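You operate a simulated robot arm through the tools that you are given. There is no shell and no other tool. Be economical: measure what you need, move in short steps, check, and stop when the job is done.

You run a simulated robot arm. Do the job below in one go: nothing can be reset, and whatever is moved stays where it is left.

Task
Move the ring housing off the smear, wipe the bench and put the housing back.
Fine: rest it in the green tray meanwhile; leave the rag on the bench top.

Only the result counts: the job must be done as asked and must still hold three seconds after the hand-in. Knocking over, shifting, dropping, spilling or breaking anything else fails it.

Robot
A 6-joint arm with a two-finger parallel gripper, fixed in place. Base frame: the origin is at the foot of the arm, x ahead of it, y to its left, z up. Units: m, rad, N and s.
Its first joint turns from -2.007 to 2.007 rad. Payload 4.2 kg.
The TCP is the grasp point between the finger pads, 0.023 m short of the fingertips. In the tool frame z runs along the fingers and y along their closing line. The gripper opens to 0.094 m. The fingers are 0.038 m wide and 0.01 m thick; the gripper's body (0.054 by 0.096 m) begins 0.039 m behind the TCP.
Orientation is told as [roll, pitch, yaw] about the base's x, y, z axes, in that order, counted from this pose: with the fingers straight down and closing along the base's y, the tool's x points along the base's -x, its y along +y and its z along -z.

Tools
- The arm moves only by the tool arm_command. Its argument "moves" is text: rows parted by semicolons, each of 7 numbers parted by spaces: the opening, from 0 (shut) to 1 (fully open), then the shift along the tool's x, y, z in units of 50 mm (1.0 is 50 mm), then the turn, a rotation vector about the tool's x, y, z in units of 4 degrees (1.0 is 4 degrees). In form: claw dx dy dz ax ay az; .... A call has 1 to 20 rows; each row shifts and turns the commanded pose from where the row before left it, along the tool's axes as they then stand. A call with a number of a shift or a turn outside -1 to 1 is refused whole. Rows are played at 5 a second. More than 0.05 m and 0.15 rad between two rows, or a gripper value outside its range, and nothing of the call is played. A pose out of reach is approached as far as the arm can. The call stops where the force on the tool passes 40 N (or 10 N more than at its start, if that is more) or the arm is blocked; 0.2 s more then pass. The fingers move at their own pace (about 0.108 m/s each) and stop on an object; they squeeze with about 22 N. The grip force told is the motor's: it shows also when the fingers shut on nothing. Time passes only in rows, and 0.2 s behind the last, so rows that do not move let the fingers close. The reply holds the time, the measured pose of the TCP, the force on the tool along the base axes, the opening and the grip force, in the units named above and with some noise.
- Cameras (640 x 400 px; columns grow to the right, rows downward): "scene" is fixed at [0.2169, 0.4966, 1.6033]; the picture's right is [-0.86, -0.50, 0.00], its down [-0.38, 0.65, -0.65] and it looks along [0.33, -0.56, -0.76] (base axes); focal length 328 px, centre (320, 200). "wrist" rides on the gripper at [-0.039, 0, -0.044] in the tool frame; the picture's right is [0.00, -1.00, 0.00], its down [0.97, 0.00, -0.24] and it looks along [0.24, 0.00, 0.97] (tool axes); focal length 218 px, centre (320, 200). There is no depth. A picture from a camera that has moved, and an enlarged one, comes with that camera's place and axes in the base frame and with its lens. The place of the scene camera against the robot may be out by one fixed shift of up to 0.018 m in any direction.
- get_image(camera): a new picture of that camera. No time passes.
- move_column(by): slides the trunk up (or, below 0, down) by that many m; the arm rides with it, the base frame stays. It gives what a move gives, with no picture.
- inspect(camera, box): a new picture of the part [left, top, right, bottom] of that camera's present view, enlarged. No time passes.
- sign_off(): hands the job in; it is judged then, once.

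Go step by step. Nothing tells you positions but the pictures and the camera data: compare them with the known pose of the tool, close in by small moves and look again before you grip or let go. The budget is 120 turns and 64 pictures, counting those below and the enlarged ones. Unless the task says otherwise, let go and move clear before handing in, and close with one line.

The tools are called after ">>>" as name(argument=value, ...) on one line, values as JSON. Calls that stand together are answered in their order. arm_command: Moves the arm, as the interface text tells. Its arguments: {"type":"object","properties":{"moves":{"type":"string"}},"required":["moves"]} The other tools are called the same way: move_column (by) slides the trunk up or down; get_image (camera) takes a picture; inspect (camera, box) takes an enlarged picture of a part of a camera's view; sign_off () hands the job in.

At the start:

```text
t: 0.0
tool_pos: [0.5866, -0.143, 1.1103]
ee_rot: [-0.001, -0.002, 0.0]
ft_force: [0.0, 0.0, 0.2]
grip_width: 0.0938
finger_force: 0.1
trunk travel left (down, up): [-0.8, 0.19]
```

scene: 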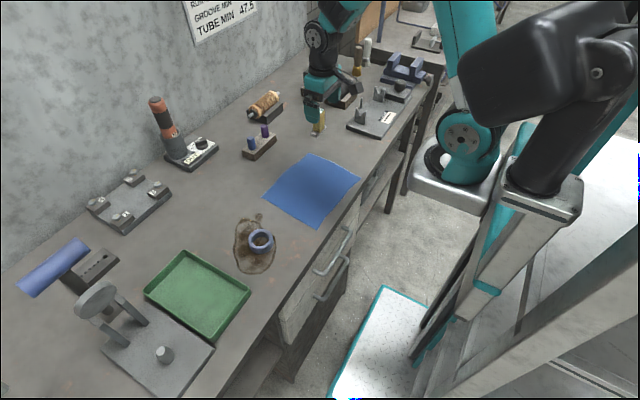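
wrist: 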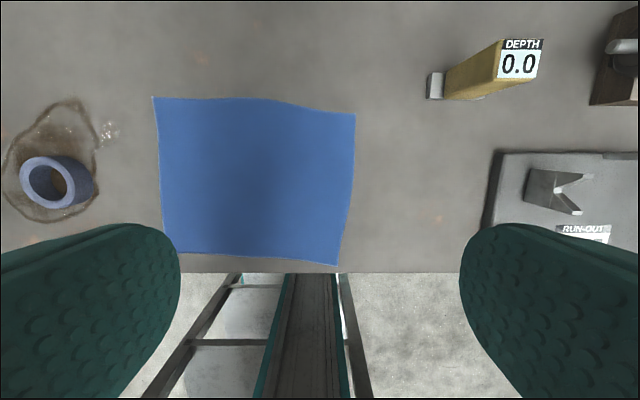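

The ring housing sits on the smear near (0.58, 0.17), with the rag near (0.58, -0.06) and the green tray beyond at about y 0.35. Comparing the two cameras puts the bench nearer z≈0.9 than the 0.5 stated, so I'll look closer before descending.

>>> inspect(camera="scene", box=[130, 130, 370, 360])

>>> arm_command(moves="1 0 1 0 0 0 0;1 0 1 0 0 0 0;1 0 1 0 0 0 0;1 0 1 0 0 0 0;1 0 1 0 0 0 0;1 0 1 0 0 0 0;1 0 0 0 0 0 0")

>>> get_image(camera="wrist")

```text
1.74 times, centred on (250, 245) of scene
camera zoom: at [0.2169, 0.4966, 1.6033], right [-0.86, -0.5, 0.0], down [-0.38, 0.65, -0.65], along [0.33, -0.56, -0.76], focal length 570 px, centre (442, 122)
```

zoom: 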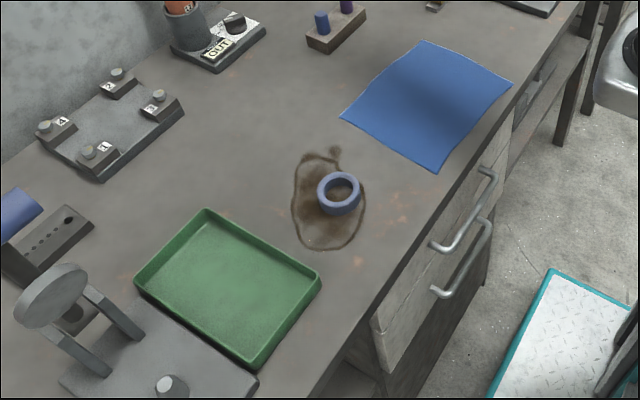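

```text
t: 1.6
tool_pos: [0.5832, 0.1533, 1.1093]
ee_rot: [0.0, 0.001, -0.001]
ft_force: [0.4, -0.5, -0.1]
grip_width: 0.094
finger_force: 0.1
trunk travel left (down, up): [-0.8, 0.19]
```

```text
60 pictures are left
camera wrist: at [0.6231, 0.1539, 1.1537], right [0.0, -1.0, 0.0], down [-0.97, 0.0, 0.24], along [-0.24, 0.0, -0.97], focal length 218 px, centre (320, 200)
```

wrist: 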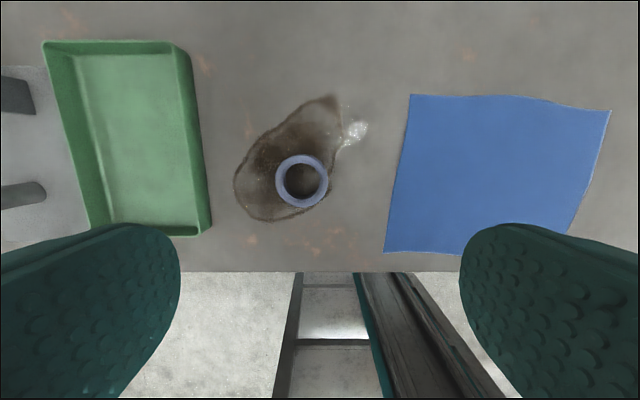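

The ring is about 62 mm across, centred near (0.583, 0.175) with its top around z 0.89. I'll centre over it, go part-way down and look again.

>>> arm_command(moves="1 0 0.44 0.5 0 0 0;1 0 0 0.5 0 0 0;1 0 0 0.5 0 0 0;1 0 0 0.5 0 0 0;1 0 0 0 0 0 0")

>>> get_image(camera="wrist")

>>> get_image(camera="scene")

```text
t: 2.8
tool_pos: [0.5881, 0.179, 1.0083]
ee_rot: [0.0, 0.0, -0.002]
ft_force: [0.4, -1.0, 1.2]
grip_width: 0.0941
finger_force: 0.0
trunk travel left (down, up): [-0.8, 0.19]
```

```text
59 pictures are left
camera wrist: at [0.6266, 0.1787, 1.0536], right [0.0, -1.0, 0.0], down [-0.97, 0.0, 0.24], along [-0.24, 0.0, -0.97], focal length 218 px, centre (320, 200)
```

wrist: 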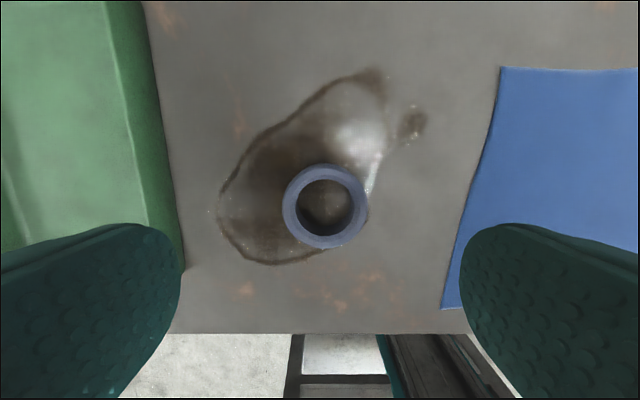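

```text
58 pictures are left
```

scene: 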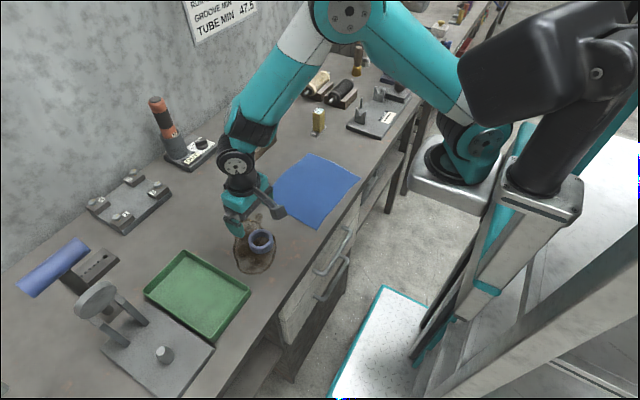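

The ring is nearly centred; its top is around z 0.90 and the bench around 0.875. I'll make a small correction, lower to 0.93 and check.

>>> arm_command(moves="1 0.06 -0.08 0.4 0 0 0;1 0 0 0.4 0 0 0;1 0 0 0.4 0 0 0;1 0 0 0.36 0 0 0;1 0 0 0 0 0 0")

>>> get_image(camera="wrist")

>>> inspect(camera="scene", box=[180, 170, 340, 280])

```text
t: 4.0
tool_pos: [0.5829, 0.1764, 0.932]
ee_rot: [0.001, 0.0, -0.002]
ft_force: [0.0, 0.2, 0.1]
grip_width: 0.0937
finger_force: 0.0
trunk travel left (down, up): [-0.8, 0.19]
```

```text
57 pictures are left
camera wrist: at [0.6223, 0.1754, 0.9764], right [0.0, -1.0, 0.0], down [-0.97, 0.0, 0.24], along [-0.24, 0.0, -0.97], focal length 218 px, centre (320, 200)
```

wrist: 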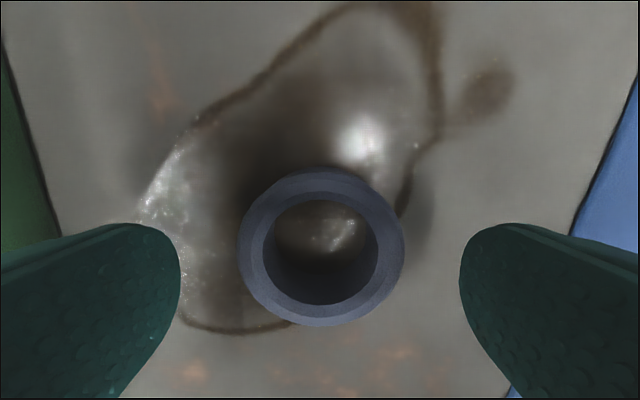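

```text
3.64 times, centred on (260, 225) of scene
camera zoom: at [0.2169, 0.4966, 1.6033], right [-0.86, -0.5, 0.0], down [-0.38, 0.65, -0.65], along [0.33, -0.56, -0.76], focal length 1193 px, centre (538, 109)
```

zoom: 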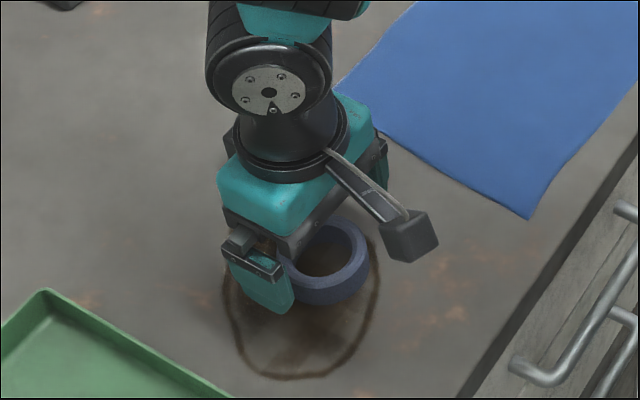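

Aligned to within a few mm; now descend to about z 0.903 and close.

>>> arm_command(moves="1 -0.06 -0.02 0.2 0 0 0;1 0 0 0.2 0 0 0;1 0 0 0.18 0 0 0;1 0 0 0 0 0 0")

>>> get_image(camera="wrist")

>>> inspect(camera="scene", box=[180, 170, 340, 280])

```text
t: 5.0
tool_pos: [0.5874, 0.1738, 0.9027]
ee_rot: [-0.001, -0.001, 0.001]
ft_force: [-1.9, -0.9, 5.5]
grip_width: 0.094
finger_force: 0.1
trunk travel left (down, up): [-0.8, 0.19]
```

```text
55 pictures are left
camera wrist: at [0.626, 0.175, 0.9486], right [0.0, -1.0, 0.0], down [-0.97, 0.0, 0.24], along [-0.24, 0.0, -0.97], focal length 218 px, centre (320, 200)
```

wrist: 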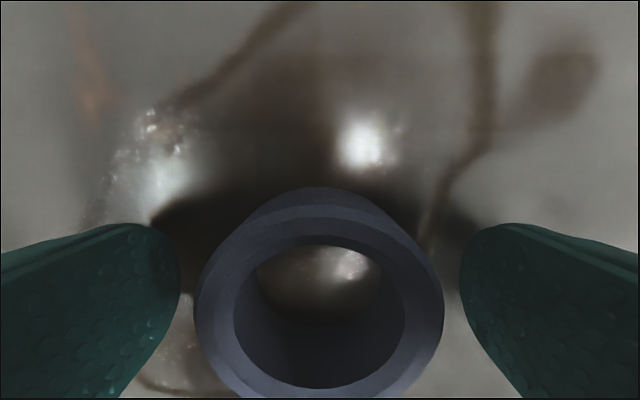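

```text
3.64 times, centred on (260, 225) of scene
camera zoom: at [0.2169, 0.4966, 1.6033], right [-0.86, -0.5, 0.0], down [-0.38, 0.65, -0.65], along [0.33, -0.56, -0.76], focal length 1193 px, centre (538, 109)
```

zoom: 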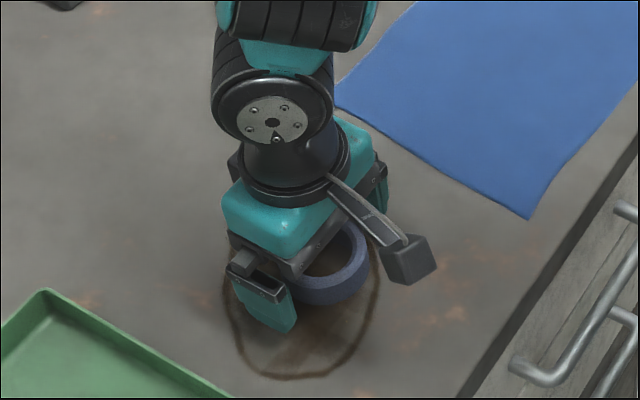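

The ring sits centred between the fingers, and the tips seem to just touch the bench. I'll rise a touch and close.

>>> arm_command(moves="1 0 0 -0.03 0 0 0;0 0 0 0 0 0 0;0 0 0 0 0 0 0;0 0 0 0 0 0 0;0 0 0 0 0 0 0")

```text
t: 6.2
tool_pos: [0.5868, 0.1745, 0.9044]
ee_rot: [0.001, 0.001, -0.003]
ft_force: [-0.2, -0.8, 0.0]
grip_width: 0.0619
finger_force: 21.8
trunk travel left (down, up): [-0.8, 0.19]
```

Gripped at 62 mm; the home pose is TCP (0.587, 0.1745, 0.904). Lifting and looking.

>>> arm_command(moves="0 0 0 -0.3 0 0 0;0 0 0 -0.5 0 0 0;0 0 0 -0.6 0 0 0;0 0 0 -0.6 0 0 0;0 0 0 0 0 0 0")

>>> get_image(camera="wrist")

>>> get_image(camera="scene")

```text
t: 7.4
tool_pos: [0.5848, 0.1734, 1.0028]
ee_rot: [0.001, 0.0, 0.0]
ft_force: [-0.2, 0.8, -3.8]
grip_width: 0.0616
finger_force: 22.0
trunk travel left (down, up): [-0.8, 0.19]
```

```text
53 pictures are left
camera wrist: at [0.6234, 0.1732, 1.0489], right [0.0, -1.0, 0.0], down [-0.97, 0.0, 0.24], along [-0.24, 0.0, -0.97], focal length 218 px, centre (320, 200)
```

wrist: 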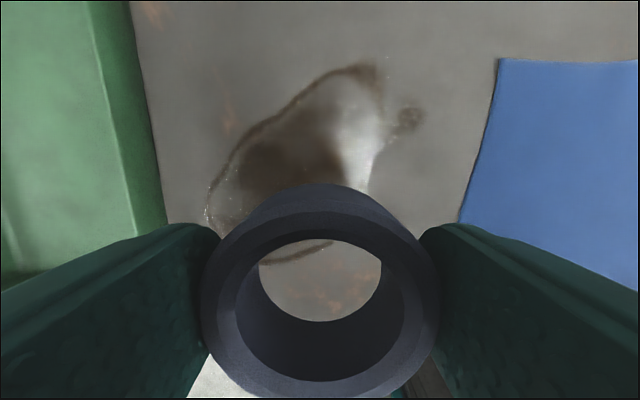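

```text
52 pictures are left
```

scene: 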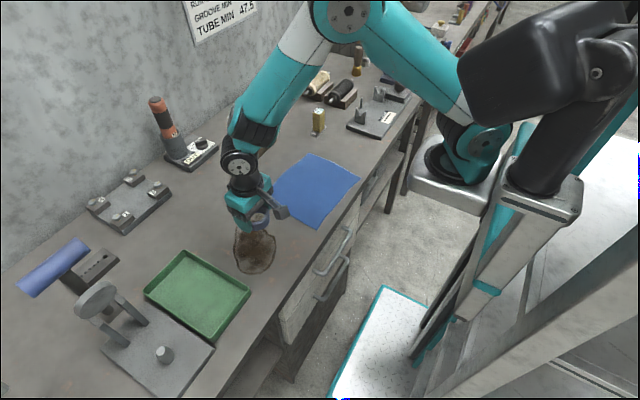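

The ring is held and the smear is exposed (x 0.52–0.685, y 0.10–0.27). I'm carrying the ring above the tray.

>>> arm_command(moves="0 0 0.6 -0.3 0 0 0;0 0 0.8 0 0 0 0;0 0.2 0.8 0 0 0 0;0 0.2 0.8 0 0 0 0;0 0 0.44 0 0 0 0;0 0 0 0 0 0 0")

>>> get_image(camera="wrist")

>>> get_image(camera="scene")

```text
t: 8.8
tool_pos: [0.5679, 0.3451, 1.0188]
ee_rot: [0.0, 0.0, -0.002]
ft_force: [-0.1, -0.1, -2.8]
grip_width: 0.0615
finger_force: 21.8
trunk travel left (down, up): [-0.8, 0.19]
```

```text
51 pictures are left
camera wrist: at [0.6075, 0.3452, 1.0644], right [0.0, -1.0, 0.0], down [-0.97, 0.0, 0.24], along [-0.24, 0.0, -0.97], focal length 218 px, centre (320, 200)
```

wrist: 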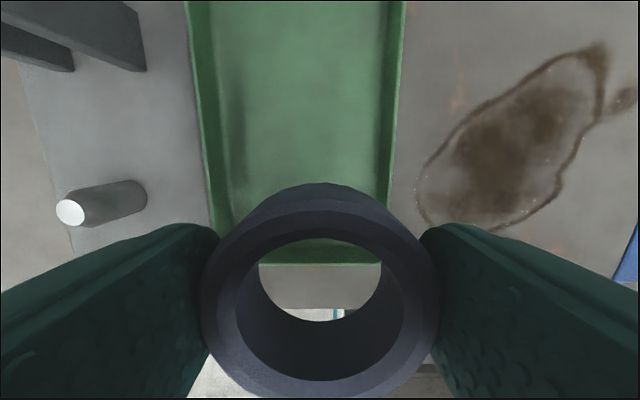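

```text
50 pictures are left
```

scene: 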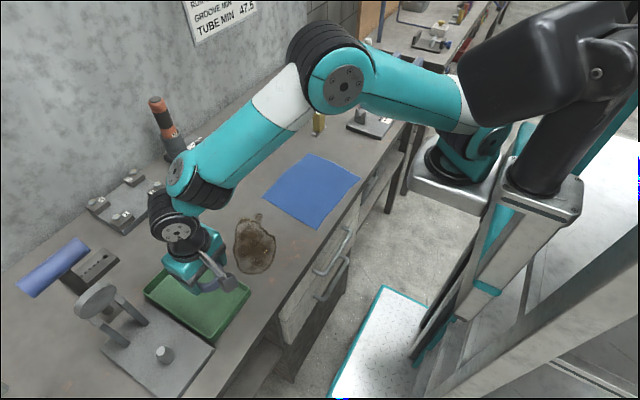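

The tray interior is about y 0.297–0.425 with its front edge at x≈0.51. I'll shift to (0.56, 0.358) and lower.

>>> arm_command(moves="0 0.14 0.26 0 0 0 0;0 0 0 0.5 0 0 0;0 0 0 0.5 0 0 0;0 0 0 0.5 0 0 0;0 0 0 0.4 0 0 0;0 0 0 0 0 0 0")

>>> get_image(camera="wrist")

>>> inspect(camera="scene", box=[120, 220, 280, 350])

```text
t: 10.2
tool_pos: [0.5589, 0.3602, 0.922]
ee_rot: [0.001, 0.001, -0.001]
ft_force: [0.6, -0.6, -2.7]
grip_width: 0.0614
finger_force: 22.1
trunk travel left (down, up): [-0.8, 0.19]
```

```text
49 pictures are left
camera wrist: at [0.5974, 0.3605, 0.9681], right [0.0, -1.0, 0.0], down [-0.97, 0.0, 0.24], along [-0.24, 0.0, -0.97], focal length 218 px, centre (320, 200)
```

wrist: 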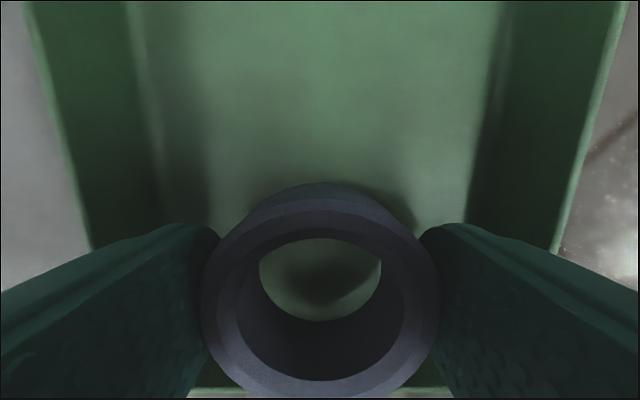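

```text
3.08 times, centred on (200, 285) of scene
camera zoom: at [0.2169, 0.4966, 1.6033], right [-0.86, -0.5, 0.0], down [-0.38, 0.65, -0.65], along [0.33, -0.56, -0.76], focal length 1009 px, centre (689, -62)
```

zoom: 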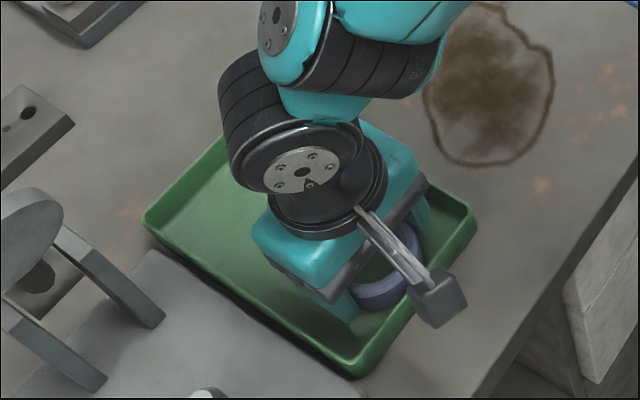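

The ring is over the tray floor, close to touching, so I'll creep down to contact.

>>> arm_command(moves="0 0 0 0.08 0 0 0;0 0 0 0.08 0 0 0;0 0 0 0.05 0 0 0;0 0 0 0 0 0 0")

```text
t: 11.2
tool_pos: [0.559, 0.3602, 0.9139]
ee_rot: [0.0, -0.001, 0.0]
ft_force: [0.6, -0.4, -4.0]
grip_width: 0.0613
finger_force: 21.7
trunk travel left (down, up): [-0.8, 0.19]
```

>>> arm_command(moves="0 0 0 0.06 0 0 0;0 0 0 0 0 0 0")

```text
t: 11.8
tool_pos: [0.5585, 0.3615, 0.9111]
ee_rot: [0.001, 0.0, -0.003]
ft_force: [0.3, -0.3, -3.0]
grip_width: 0.0615
finger_force: 22.2
trunk travel left (down, up): [-0.8, 0.19]
```

Still hanging freely (-3 N), so a bit lower.

>>> arm_command(moves="0 0 0 0.05 0 0 0;0 0 0 0 0 0 0")

```text
t: 12.4
tool_pos: [0.5597, 0.3604, 0.9085]
ee_rot: [0.0, -0.001, 0.001]
ft_force: [-0.5, 0.5, 0.1]
grip_width: 0.0616
finger_force: 22.4
trunk travel left (down, up): [-0.8, 0.19]
```

The floor now carries the weight. I'll open partially, clear of the tray walls, and retreat upward.

>>> arm_command(moves="0.8 0 0 0 0 0 0;0.8 0 0 0 0 0 0;0.8 0 0 -0.3 0 0 0;0.8 0 0 -0.5 0 0 0;0.8 0 0 -0.7 0 0 0;0.8 0 0 -0.8 0 0 0;0.8 0 0 0 0 0 0")

>>> get_image(camera="wrist")

```text
t: 14.0
tool_pos: [0.5582, 0.3599, 1.0239]
ee_rot: [0.001, -0.001, 0.0]
ft_force: [0.0, 0.1, -1.0]
grip_width: 0.0754
finger_force: 0.0
trunk travel left (down, up): [-0.8, 0.19]
```

```text
47 pictures are left
camera wrist: at [0.596, 0.3603, 1.0696], right [0.0, -1.0, 0.0], down [-0.97, 0.0, 0.24], along [-0.24, 0.0, -0.97], focal length 218 px, centre (320, 200)
```

wrist: 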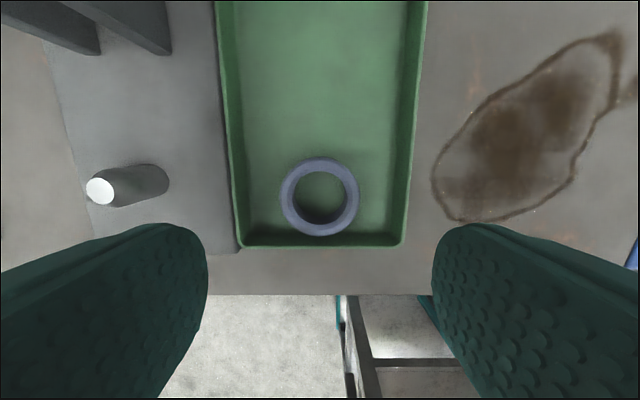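

The ring rests in the tray. Next I'll go over to look at the rag closely.

>>> arm_command(moves="1 0 -1 0 0 0 0;1 0 -1 0 0 0 0;1 0 -1 0 0 0 0;1 0 -1 0 0 0 0;1 0 -1 0 0 0 0;1 0 -1 0 0 0 0;1 0 -1 0 0 0 0;1 -0.4 -1 0 0 0 0;1 0 -0.2 0 0 0 0;1 0 0 0 0 0 0")

>>> get_image(camera="wrist")

>>> inspect(camera="scene", box=[220, 130, 380, 250])

```text
refused: row 8 steps farther than a row can; nothing moved
```

```text
46 pictures are left
camera wrist: at [0.596, 0.3603, 1.0696], right [0.0, -1.0, 0.0], down [-0.97, 0.0, 0.24], along [-0.24, 0.0, -0.97], focal length 218 px, centre (320, 200)
```

wrist: 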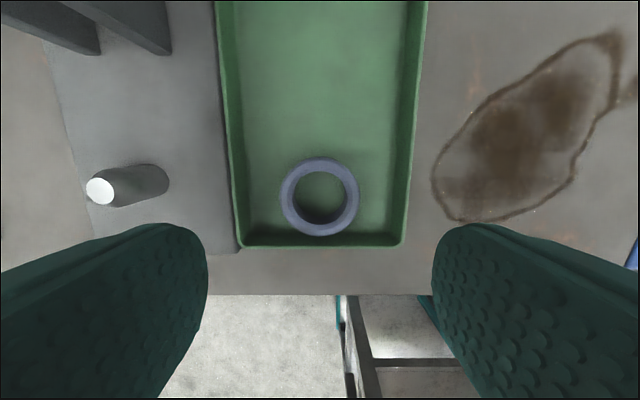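

```text
3.33 times, centred on (300, 190) of scene
camera zoom: at [0.2169, 0.4966, 1.6033], right [-0.86, -0.5, 0.0], down [-0.38, 0.65, -0.65], along [0.33, -0.56, -0.76], focal length 1094 px, centre (387, 233)
```

zoom: 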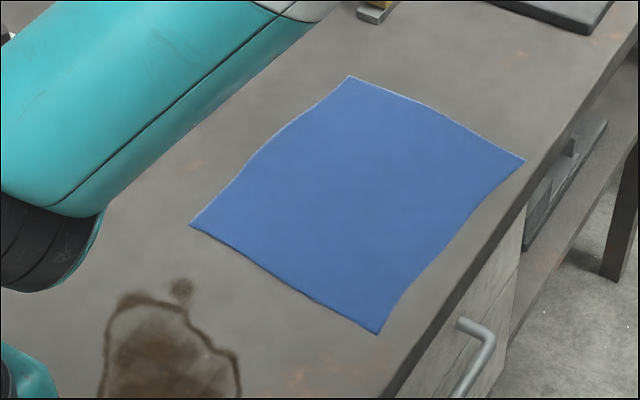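

The rag is a flat cloth fully on the bench. The last move was refused for a step that was too long, so I'm resending it.

>>> arm_command(moves="1 0 -1 0 0 0 0;1 0 -1 0 0 0 0;1 0 -1 0 0 0 0;1 0 -1 0 0 0 0;1 0 -1 0 0 0 0;1 0 -1 0 0 0 0;1 -0.5 -0.8 0 0 0 0;1 0 -0.2 0 0 0 0;1 0 0 0 0 0 0")

>>> get_image(camera="wrist")

```text
t: 16.0
tool_pos: [0.5839, 0.0077, 1.0229]
ee_rot: [0.001, -0.002, 0.0]
ft_force: [-0.7, -0.3, -0.7]
grip_width: 0.0939
finger_force: 0.1
trunk travel left (down, up): [-0.8, 0.19]
```

```text
44 pictures are left
camera wrist: at [0.6235, 0.0073, 1.0681], right [0.0, -1.0, 0.0], down [-0.97, 0.0, 0.24], along [-0.24, 0.0, -0.97], focal length 218 px, centre (320, 200)
```

wrist: 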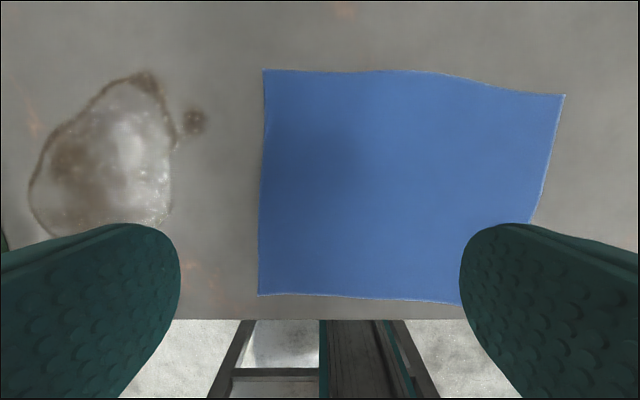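

The rag's near edge is at y≈0.06, x 0.476–0.682. I'll pinch it around (0.58, 0.01) with the opening at 60 mm, coming down until there is light contact.

>>> arm_command(moves="0.64 0 0 0.6 0 0 0;0.64 0 0 0.6 0 0 0;0.64 0 0 0.6 0 0 0;0.64 0 0 0.4 0 0 0;0.64 0 0 0.16 0 0 0;0.64 0 0 0.05 0 0 0;0.64 0 0 0 0 0 0")

```text
t: 17.8
tool_pos: [0.5855, 0.0098, 0.9045]
ee_rot: [0.003, -0.004, 0.0]
ft_force: [-2.9, -1.3, 24.8]
grip_width: 0.0601
finger_force: 0.0
trunk travel left (down, up): [-0.8, 0.19]
stopped in row 7: the force on the tool passed its limit (the readings are from after the stop); the commanded pose is now the measured one
```

The tips are pressing on the cloth at z 0.9045. I'll ease off slightly and close.

>>> arm_command(moves="0.64 0 0 -0.02 0 0 0;0.4 0 0 0 0 0 0;0.2 0 0 0 0 0 0;0 0 0 0 0 0 0;0 0 0 0 0 0 0;0 0 0 0 0 0 0")

>>> get_image(camera="wrist")

>>> inspect(camera="scene", box=[220, 130, 380, 250])

```text
t: 19.2
tool_pos: [0.5866, 0.01, 0.9039]
ee_rot: [0.002, -0.005, -0.001]
ft_force: [1.6, 2.6, 27.5]
grip_width: 0.0027
finger_force: 21.5
trunk travel left (down, up): [-0.8, 0.19]
```

```text
43 pictures are left
camera wrist: at [0.624, 0.0095, 0.9502], right [0.0, -1.0, 0.0], down [-0.97, 0.0, 0.24], along [-0.24, 0.0, -0.97], focal length 218 px, centre (320, 200)
```

wrist: 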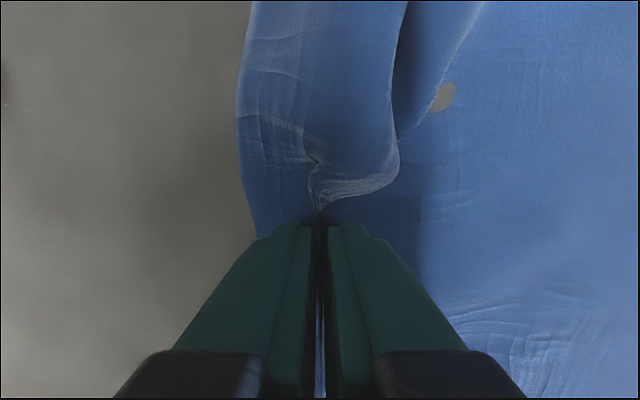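

```text
3.33 times, centred on (300, 190) of scene
camera zoom: at [0.2169, 0.4966, 1.6033], right [-0.86, -0.5, 0.0], down [-0.38, 0.65, -0.65], along [0.33, -0.56, -0.76], focal length 1094 px, centre (387, 233)
```

zoom: 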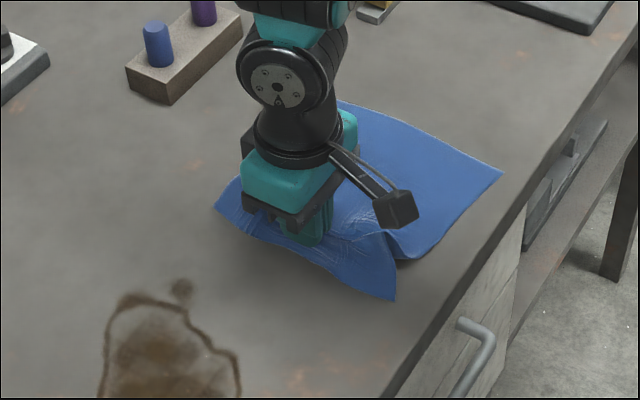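

The cloth is gripped. I'll ease the pressure and drag it toward the smear, keeping the leading edge short of the tray.

>>> arm_command(moves="0 0 0 -0.04 0 0 0;0 0 0.3 0 0 0 0;0 -0.1 0.4 0 0 0 0;0 -0.1 0.4 0 0 0 0;0 -0.1 0.4 0 0 0 0;0 0 0.4 0 0 0 0;0 0 0 0 0 0 0")

>>> get_image(camera="scene")

```text
t: 20.8
tool_pos: [0.6017, 0.1054, 0.9074]
ee_rot: [0.001, -0.002, -0.002]
ft_force: [0.7, -0.6, 0.0]
grip_width: 0.0024
finger_force: 22.4
trunk travel left (down, up): [-0.8, 0.19]
```

```text
41 pictures are left
```

scene: 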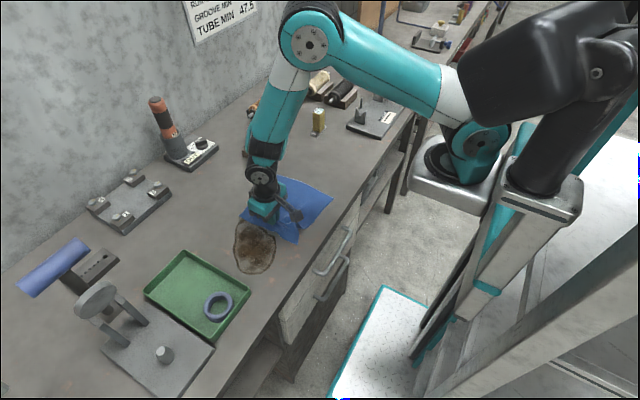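

The rag follows the fingers. Now a slightly firmer contact and on across the smear.

>>> arm_command(moves="0 0 0 0.04 0 0 0;0 0 0.4 0 0 0 0;0 0 0.4 0 0 0 0;0 0 0.4 0 0 0 0;0 0 0.4 0 0 0 0;0 0 0.4 0 0 0 0;0 0 0.4 0 0 0 0;0 0 0 0 0 0 0")

>>> get_image(camera="scene")

>>> get_image(camera="wrist")

```text
t: 22.6
tool_pos: [0.6022, 0.2249, 0.9041]
ee_rot: [0.001, -0.003, -0.001]
ft_force: [0.7, -1.1, 7.2]
grip_width: 0.0026
finger_force: 22.2
trunk travel left (down, up): [-0.8, 0.19]
```

```text
40 pictures are left
```

scene: 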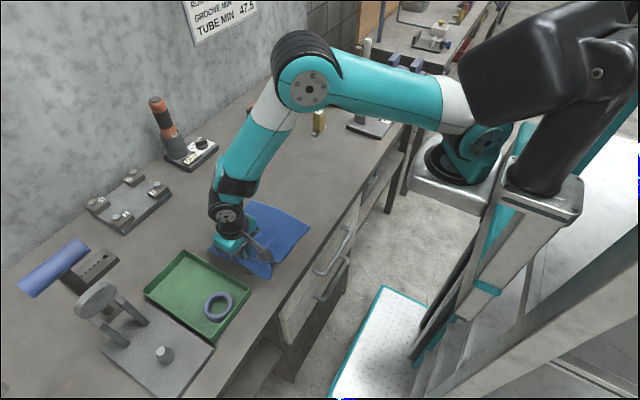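

```text
39 pictures are left
camera wrist: at [0.6413, 0.2249, 0.9503], right [0.0, -1.0, 0.0], down [-0.97, 0.0, 0.24], along [-0.24, 0.0, -0.97], focal length 218 px, centre (320, 200)
```

wrist: 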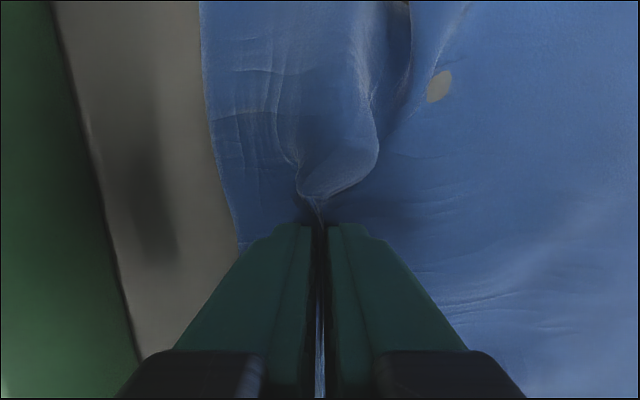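

The smear is covered now and the tray is clear of the cloth. I'll scrub back and forth over the whole smear outline, working back from the tray.

>>> arm_command(moves="0 0 0.5 0 0 0 0;0 0.5 0 0 0 0 0;0 0.54 0 0 0 0 0;0 0 -0.6 0 0 0 0;0 -0.8 0 0 0 0 0;0 -0.8 0 0 0 0 0;0 0 -0.6 0 0 0 0;0 0.7 0 0 0 0 0;0 0.7 0 0 0 0 0;0 0.7 0 0 0 0 0;0 0 -0.6 0 0 0 0;0 -0.8 0 0 0 0 0;0 -0.9 0 0 0 0 0;0 -0.9 0 0 0 0 0;0 0 0 0 0 0 0")

>>> get_image(camera="scene")

```text
t: 25.8
tool_pos: [0.6547, 0.1614, 0.9085]
ee_rot: [0.003, -0.002, 0.0]
ft_force: [0.3, -0.5, -0.5]
grip_width: 0.0026
finger_force: 21.9
trunk travel left (down, up): [-0.8, 0.19]
```

```text
38 pictures are left
```

scene: 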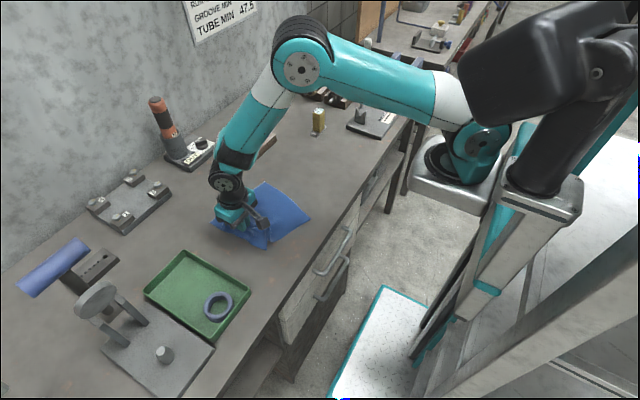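

Carrying on with the upper-right part, pressing slightly, then pulling the rag back so the bench can be seen.

>>> arm_command(moves="0 0 0 0.07 0 0 0;0 0 -0.6 0 0 0 0;0 0.9 0 0 0 0 0;0 0.9 0 0 0 0 0;0 0 -0.5 0 0 0 0;0 -0.9 0 0 0 0 0;0 -0.9 0 0 0 0 0;0 -0.2 0 0 0 0 0;0 0.5 -0.7 0 0 0 0;0 0.5 -0.7 0 0 0 0;0 0.3 -0.8 0 0 0 0;0 0.2 -0.8 0 0 0 0;0 0 -0.8 0 0 0 0;0 0 0 0 0 0 0")

>>> get_image(camera="scene")

>>> get_image(camera="wrist")

```text
t: 26.8
tool_pos: [0.5829, 0.1312, 0.9041]
ee_rot: [0.01, -0.013, -0.002]
ft_force: [-0.2, 1.8, 18.4]
grip_width: 0.0022
finger_force: 21.7
trunk travel left (down, up): [-0.8, 0.19]
stopped in row 4: the force on the tool passed its limit (the readings are from after the stop); the commanded pose is now the measured one
```

```text
37 pictures are left
```

scene: 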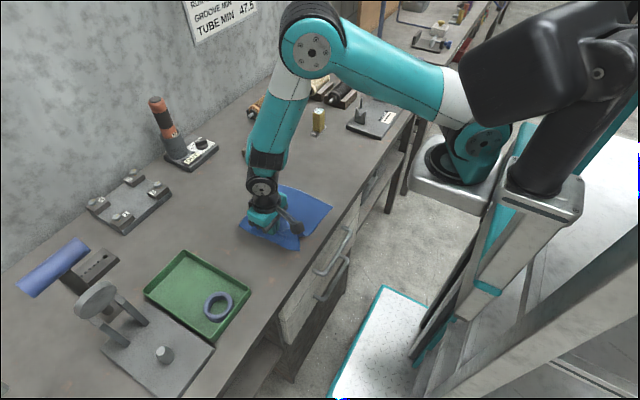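

```text
36 pictures are left
camera wrist: at [0.6215, 0.1301, 0.9506], right [0.0, -1.0, -0.01], down [-0.97, 0.0, 0.23], along [-0.23, 0.01, -0.97], focal length 218 px, centre (320, 200)
```

wrist: 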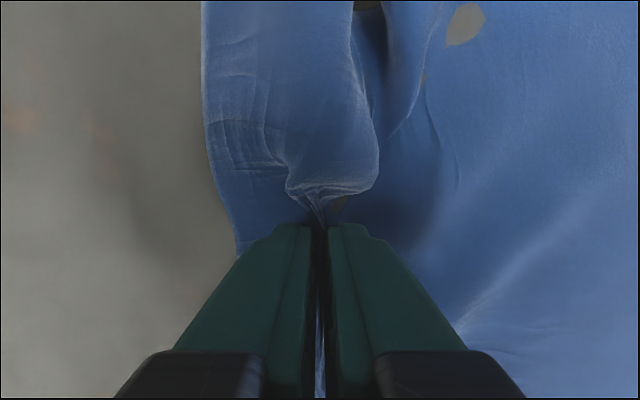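

The left part of the smear is already gone. I'll back off the pressure and do the remaining strokes.

>>> arm_command(moves="0 0 0 -0.03 0 0 0;0 0.4 0 0 0 0 0;0 0 -0.5 0 0 0 0;0 -0.8 0 0 0 0 0;0 -0.8 0 0 0 0 0;0 -0.5 0 0 0 0 0;0 0.5 -0.7 0 0 0 0;0 0.5 -0.7 0 0 0 0;0 0.3 -0.8 0 0 0 0;0 0.2 -0.8 0 0 0 0;0 0 -0.8 0 0 0 0;0 0 0 0 0 0 0")

>>> get_image(camera="scene")

>>> get_image(camera="wrist")

```text
t: 29.4
tool_pos: [0.59, -0.0857, 0.9038]
ee_rot: [0.005, -0.013, -0.001]
ft_force: [0.0, 0.9, 24.2]
grip_width: 0.0023
finger_force: 21.5
trunk travel left (down, up): [-0.8, 0.19]
```

```text
35 pictures are left
```

scene: 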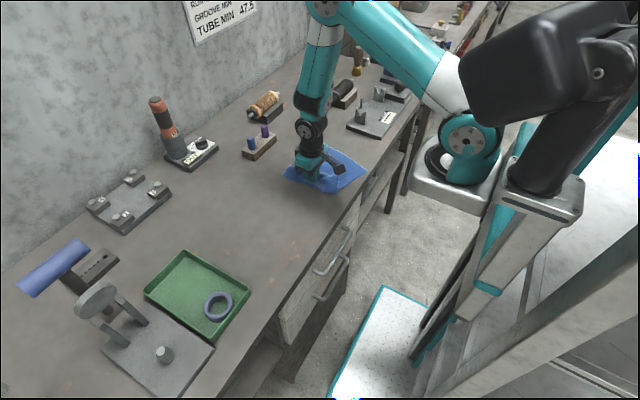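

```text
34 pictures are left
camera wrist: at [0.6286, -0.0859, 0.9506], right [0.0, -1.0, 0.0], down [-0.97, 0.0, 0.23], along [-0.23, 0.01, -0.97], focal length 218 px, centre (320, 200)
```

wrist: 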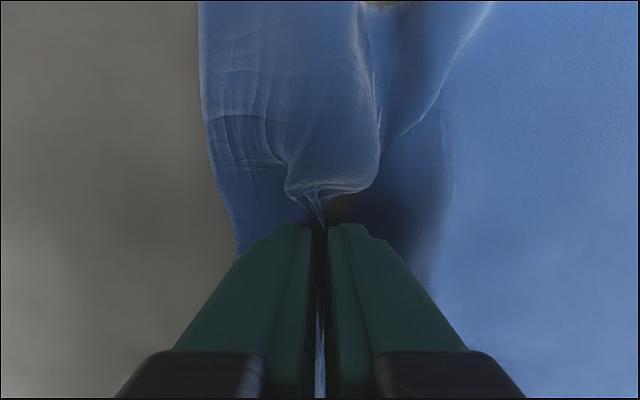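

The bench looks clean. Zooming in to check before I release the rag.

>>> inspect(camera="scene", box=[200, 140, 390, 290])

```text
2.67 times, centred on (295, 215) of scene
camera zoom: at [0.2169, 0.4966, 1.6033], right [-0.86, -0.5, 0.0], down [-0.38, 0.65, -0.65], along [0.33, -0.56, -0.76], focal length 875 px, centre (387, 160)
```

zoom: 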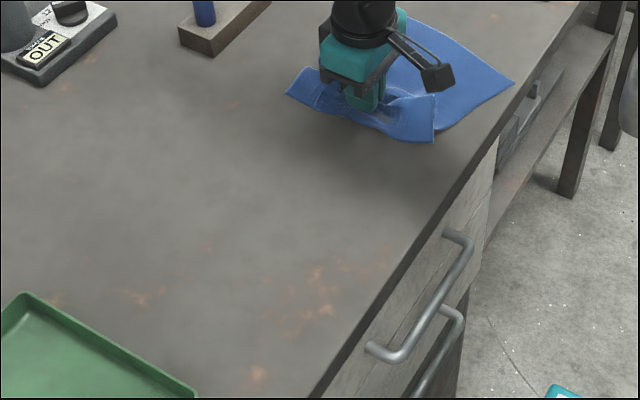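

The smear is gone; only the bench's own rust specks remain. I'm releasing the rag here and rising.

>>> arm_command(moves="0 0 0 -0.03 0 0 0;0.3 0 0 0 0 0 0;0.5 0 0 0 0 0 0;0.5 0 0 0 0 0 0;0.5 0 0 -0.2 0 0 0;0.5 0 0 -0.5 0.07 0.19 0;0.5 0 0 -0.8 0 0 0;0.5 0 0 -0.8 0 0 0;0.5 0 0 0 0 0 0")

>>> get_image(camera="wrist")

```text
t: 31.4
tool_pos: [0.5941, -0.0866, 1.0218]
ee_rot: [0.001, 0.003, -0.003]
ft_force: [1.1, -1.1, 1.3]
grip_width: 0.0469
finger_force: 0.0
trunk travel left (down, up): [-0.8, 0.19]
```

```text
32 pictures are left
camera wrist: at [0.6328, -0.0866, 1.068], right [0.0, -1.0, 0.0], down [-0.97, 0.0, 0.24], along [-0.24, 0.0, -0.97], focal length 218 px, centre (320, 200)
```

wrist: 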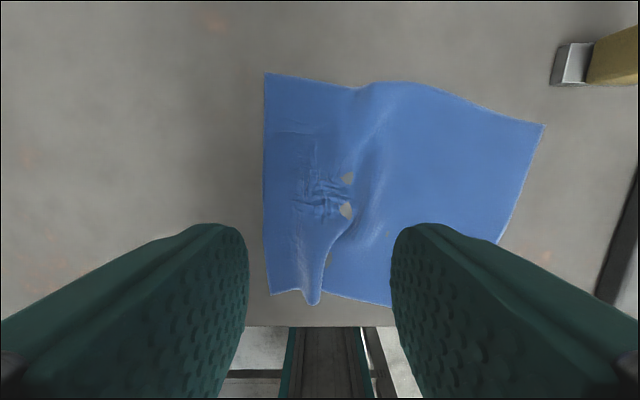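

The rag lies released, flat on the bench and clear of everything. Going back for the ring at (0.559, 0.360).

>>> arm_command(moves="0.8 0 0.9 0 0 0 0;0.8 0 0.9 0 0 0 0;0.8 0 0.9 0 0 0 0;0.8 0 0.9 0 0 0 0;0.8 0 0.9 0 0 0 0;0.8 0.1 0.9 0 0 0 0;0.8 0.1 0.9 0 0 0 0;0.8 0.2 0.9 0 0 0 0;0.8 0.2 0.9 0 0 0 0;0.8 0.1 0.84 0 0 0 0;0.8 0 0 0 0 0 0")

>>> get_image(camera="wrist")

```text
t: 33.8
tool_pos: [0.5554, 0.3629, 1.0196]
ee_rot: [0.001, 0.001, -0.002]
ft_force: [-0.1, 0.1, 0.0]
grip_width: 0.0755
finger_force: 0.0
trunk travel left (down, up): [-0.8, 0.19]
```

```text
31 pictures are left
camera wrist: at [0.5941, 0.3626, 1.065], right [0.0, -1.0, 0.0], down [-0.97, 0.0, 0.24], along [-0.24, 0.0, -0.97], focal length 218 px, centre (320, 200)
```

wrist: 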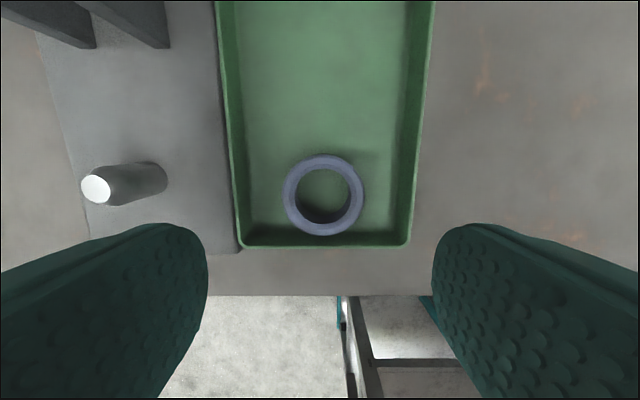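

The ring is where I left it. A small correction, then descend around it.

>>> arm_command(moves="0.8 -0.07 -0.05 0.5 0 0 0;0.8 0 0 0.6 0 0 0;0.8 0 0 0.5 0 0 0;0.8 0 0 0.3 0 0 0;0.8 0 0 0.2 0 0 0;0.8 0 0 0 0 0 0")

>>> get_image(camera="wrist")

```text
t: 35.2
tool_pos: [0.5605, 0.3598, 0.913]
ee_rot: [0.0, 0.003, -0.002]
ft_force: [-0.5, 0.5, -0.4]
grip_width: 0.0751
finger_force: 0.0
trunk travel left (down, up): [-0.8, 0.19]
```

```text
30 pictures are left
camera wrist: at [0.5989, 0.3598, 0.9586], right [0.0, -1.0, 0.0], down [-0.97, 0.0, 0.24], along [-0.24, 0.0, -0.97], focal length 218 px, centre (320, 200)
```

wrist: 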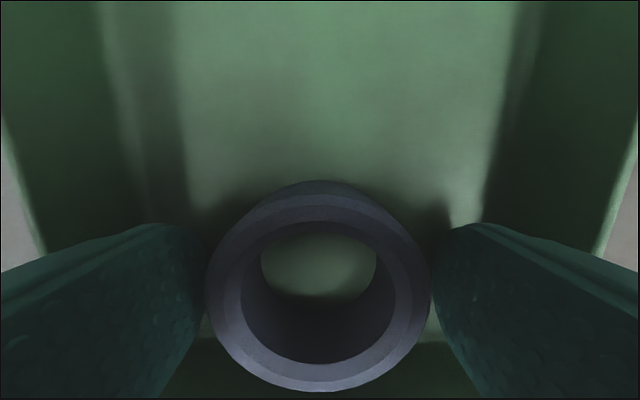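

The ring is centred between the fingers. Lower the last 4 mm, close and lift.

>>> arm_command(moves="0.8 0 0 0.08 0 0 0;0 0 0 0 0 0 0;0 0 0 0 0 0 0;0 0 0 0 0 0 0;0 0 0 -0.3 0 0 0;0 0 0 -0.5 0 0 0;0 0 0 -0.7 0 0 0;0 0 0 -0.7 0 0 0;0 0 0 0 0 0 0")

>>> get_image(camera="wrist")

```text
t: 37.2
tool_pos: [0.5618, 0.3595, 1.0222]
ee_rot: [-0.001, 0.003, -0.002]
ft_force: [-0.1, 0.5, -2.2]
grip_width: 0.0615
finger_force: 21.5
trunk travel left (down, up): [-0.8, 0.19]
```

```text
29 pictures are left
camera wrist: at [0.6004, 0.3591, 1.0668], right [0.0, -1.0, 0.0], down [-0.97, 0.0, 0.24], along [-0.24, 0.0, -0.97], focal length 218 px, centre (320, 200)
```

wrist: 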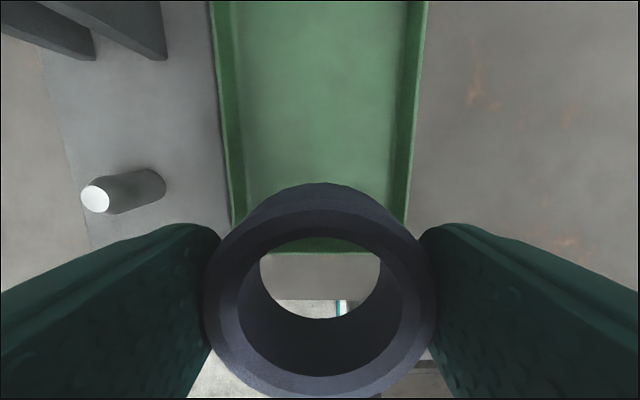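

Ring regrasped almost identically. Carrying it back over its original spot (0.587, 0.1745) and lowering to 0.92.

>>> arm_command(moves="0 0 -0.8 0 0 0 0;0 -0.2 -0.8 0 0 0 0;0 -0.2 -0.8 0 0 0 0;0 -0.11 -0.8 0 0 0 0;0 0 -0.5 0 0 0 0;0 0 0 0.5 0 0 0;0 0 0 0.6 0 0 0;0 0 0 0.6 0 0 0;0 0 0 0.3 0 0 0;0 0 0 0 0 0 0")

>>> get_image(camera="wrist")

```text
t: 39.4
tool_pos: [0.5872, 0.1736, 0.9193]
ee_rot: [0.0, 0.001, -0.001]
ft_force: [0.0, 0.2, -3.4]
grip_width: 0.0615
finger_force: 21.7
trunk travel left (down, up): [-0.8, 0.19]
```

```text
28 pictures are left
camera wrist: at [0.626, 0.1735, 0.966], right [0.0, -1.0, 0.0], down [-0.97, 0.0, 0.24], along [-0.24, 0.0, -0.97], focal length 218 px, centre (320, 200)
```

wrist: 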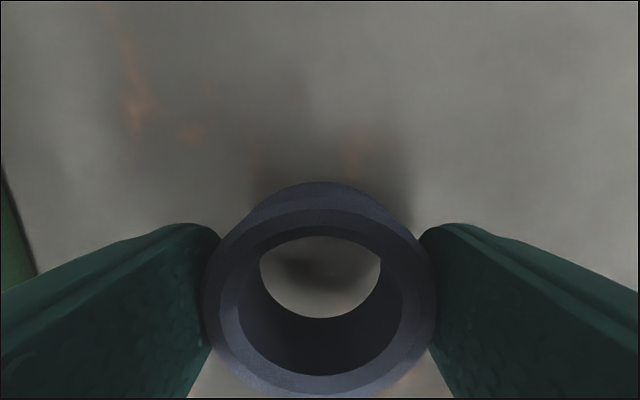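

On target. Creeping down to contact near z 0.905.

>>> arm_command(moves="0 0 0.01 0.1 0 0 0;0 0 0 0.1 0 0 0;0 0 0 0.05 0 0 0;0 0 0 0 0 0 0")

```text
t: 40.4
tool_pos: [0.5867, 0.1744, 0.9089]
ee_rot: [0.0, 0.003, -0.003]
ft_force: [-0.7, -0.3, -2.1]
grip_width: 0.0616
finger_force: 21.5
trunk travel left (down, up): [-0.8, 0.19]
```

>>> arm_command(moves="0 0 0 0.05 0 0 0;0 0 0 0 0 0 0")

```text
t: 41.0
tool_pos: [0.5859, 0.1734, 0.9056]
ee_rot: [-0.002, 0.005, -0.001]
ft_force: [-1.4, -0.4, -2.2]
grip_width: 0.0614
finger_force: 22.4
trunk travel left (down, up): [-0.8, 0.19]
```

Still hanging; one more small step down.

>>> arm_command(moves="0 0 0 0.03 0 0 0;0 0 0 0 0 0 0")

```text
t: 41.6
tool_pos: [0.5874, 0.1737, 0.905]
ee_rot: [0.002, -0.001, -0.002]
ft_force: [-3.7, -3.2, 20.8]
grip_width: 0.0616
finger_force: 21.8
trunk travel left (down, up): [-0.8, 0.19]
```

Firm contact. I'll relieve the pressure slightly, open, rise clear and check.

>>> arm_command(moves="0 0 0 -0.015 0 0 0;0.95 0 0 0 0 0 0;0.95 0 0 0 0 0 0;0.95 0 0 0 0 0 0;0.95 0 0 -0.2 0 0 0;0.95 0 0 -0.5 0 0 0;0.95 0 0 -0.8 0 0 0;0.95 0 0 -0.6 0 0 0;0.95 0 0 0 0 0 0")

>>> get_image(camera="wrist")

>>> get_image(camera="scene")

```text
t: 43.6
tool_pos: [0.5872, 0.1788, 1.0103]
ee_rot: [0.0, 0.004, -0.001]
ft_force: [0.0, -0.1, -0.2]
grip_width: 0.0895
finger_force: 0.0
trunk travel left (down, up): [-0.8, 0.19]
```

```text
27 pictures are left
camera wrist: at [0.6253, 0.1781, 1.0559], right [0.0, -1.0, 0.0], down [-0.97, 0.0, 0.24], along [-0.24, 0.0, -0.97], focal length 218 px, centre (320, 200)
```

wrist: 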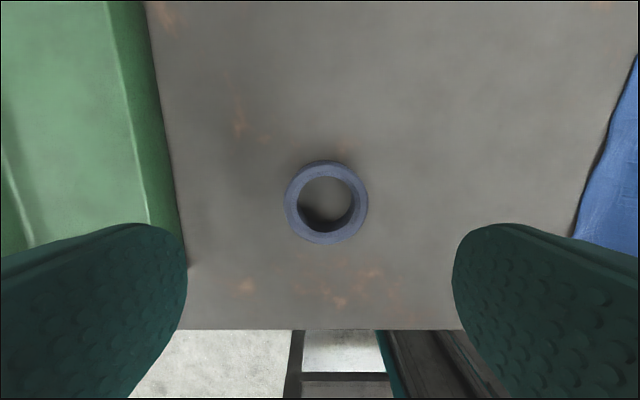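

```text
26 pictures are left
```

scene: 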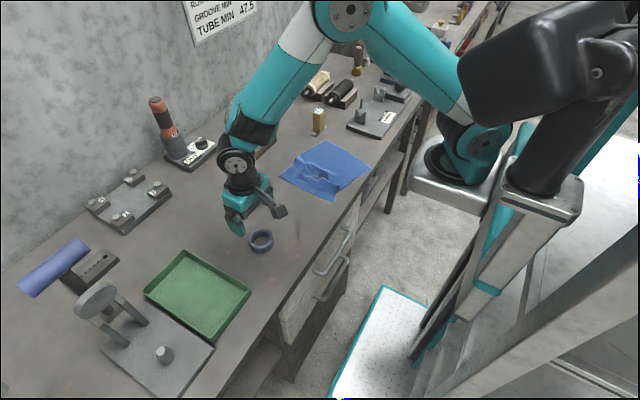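

The ring is back within about 2 mm of its original place, the bench is clean, the rag lies on the bench top and the tray hasn't moved. Handing in.

>>> sign_off()

```text
The job is handed in.
```

I rested the ring housing in the green tray, wiped the smear off the bench and put the housing back within about 2 mm of its original place; the rag is on the bench top.
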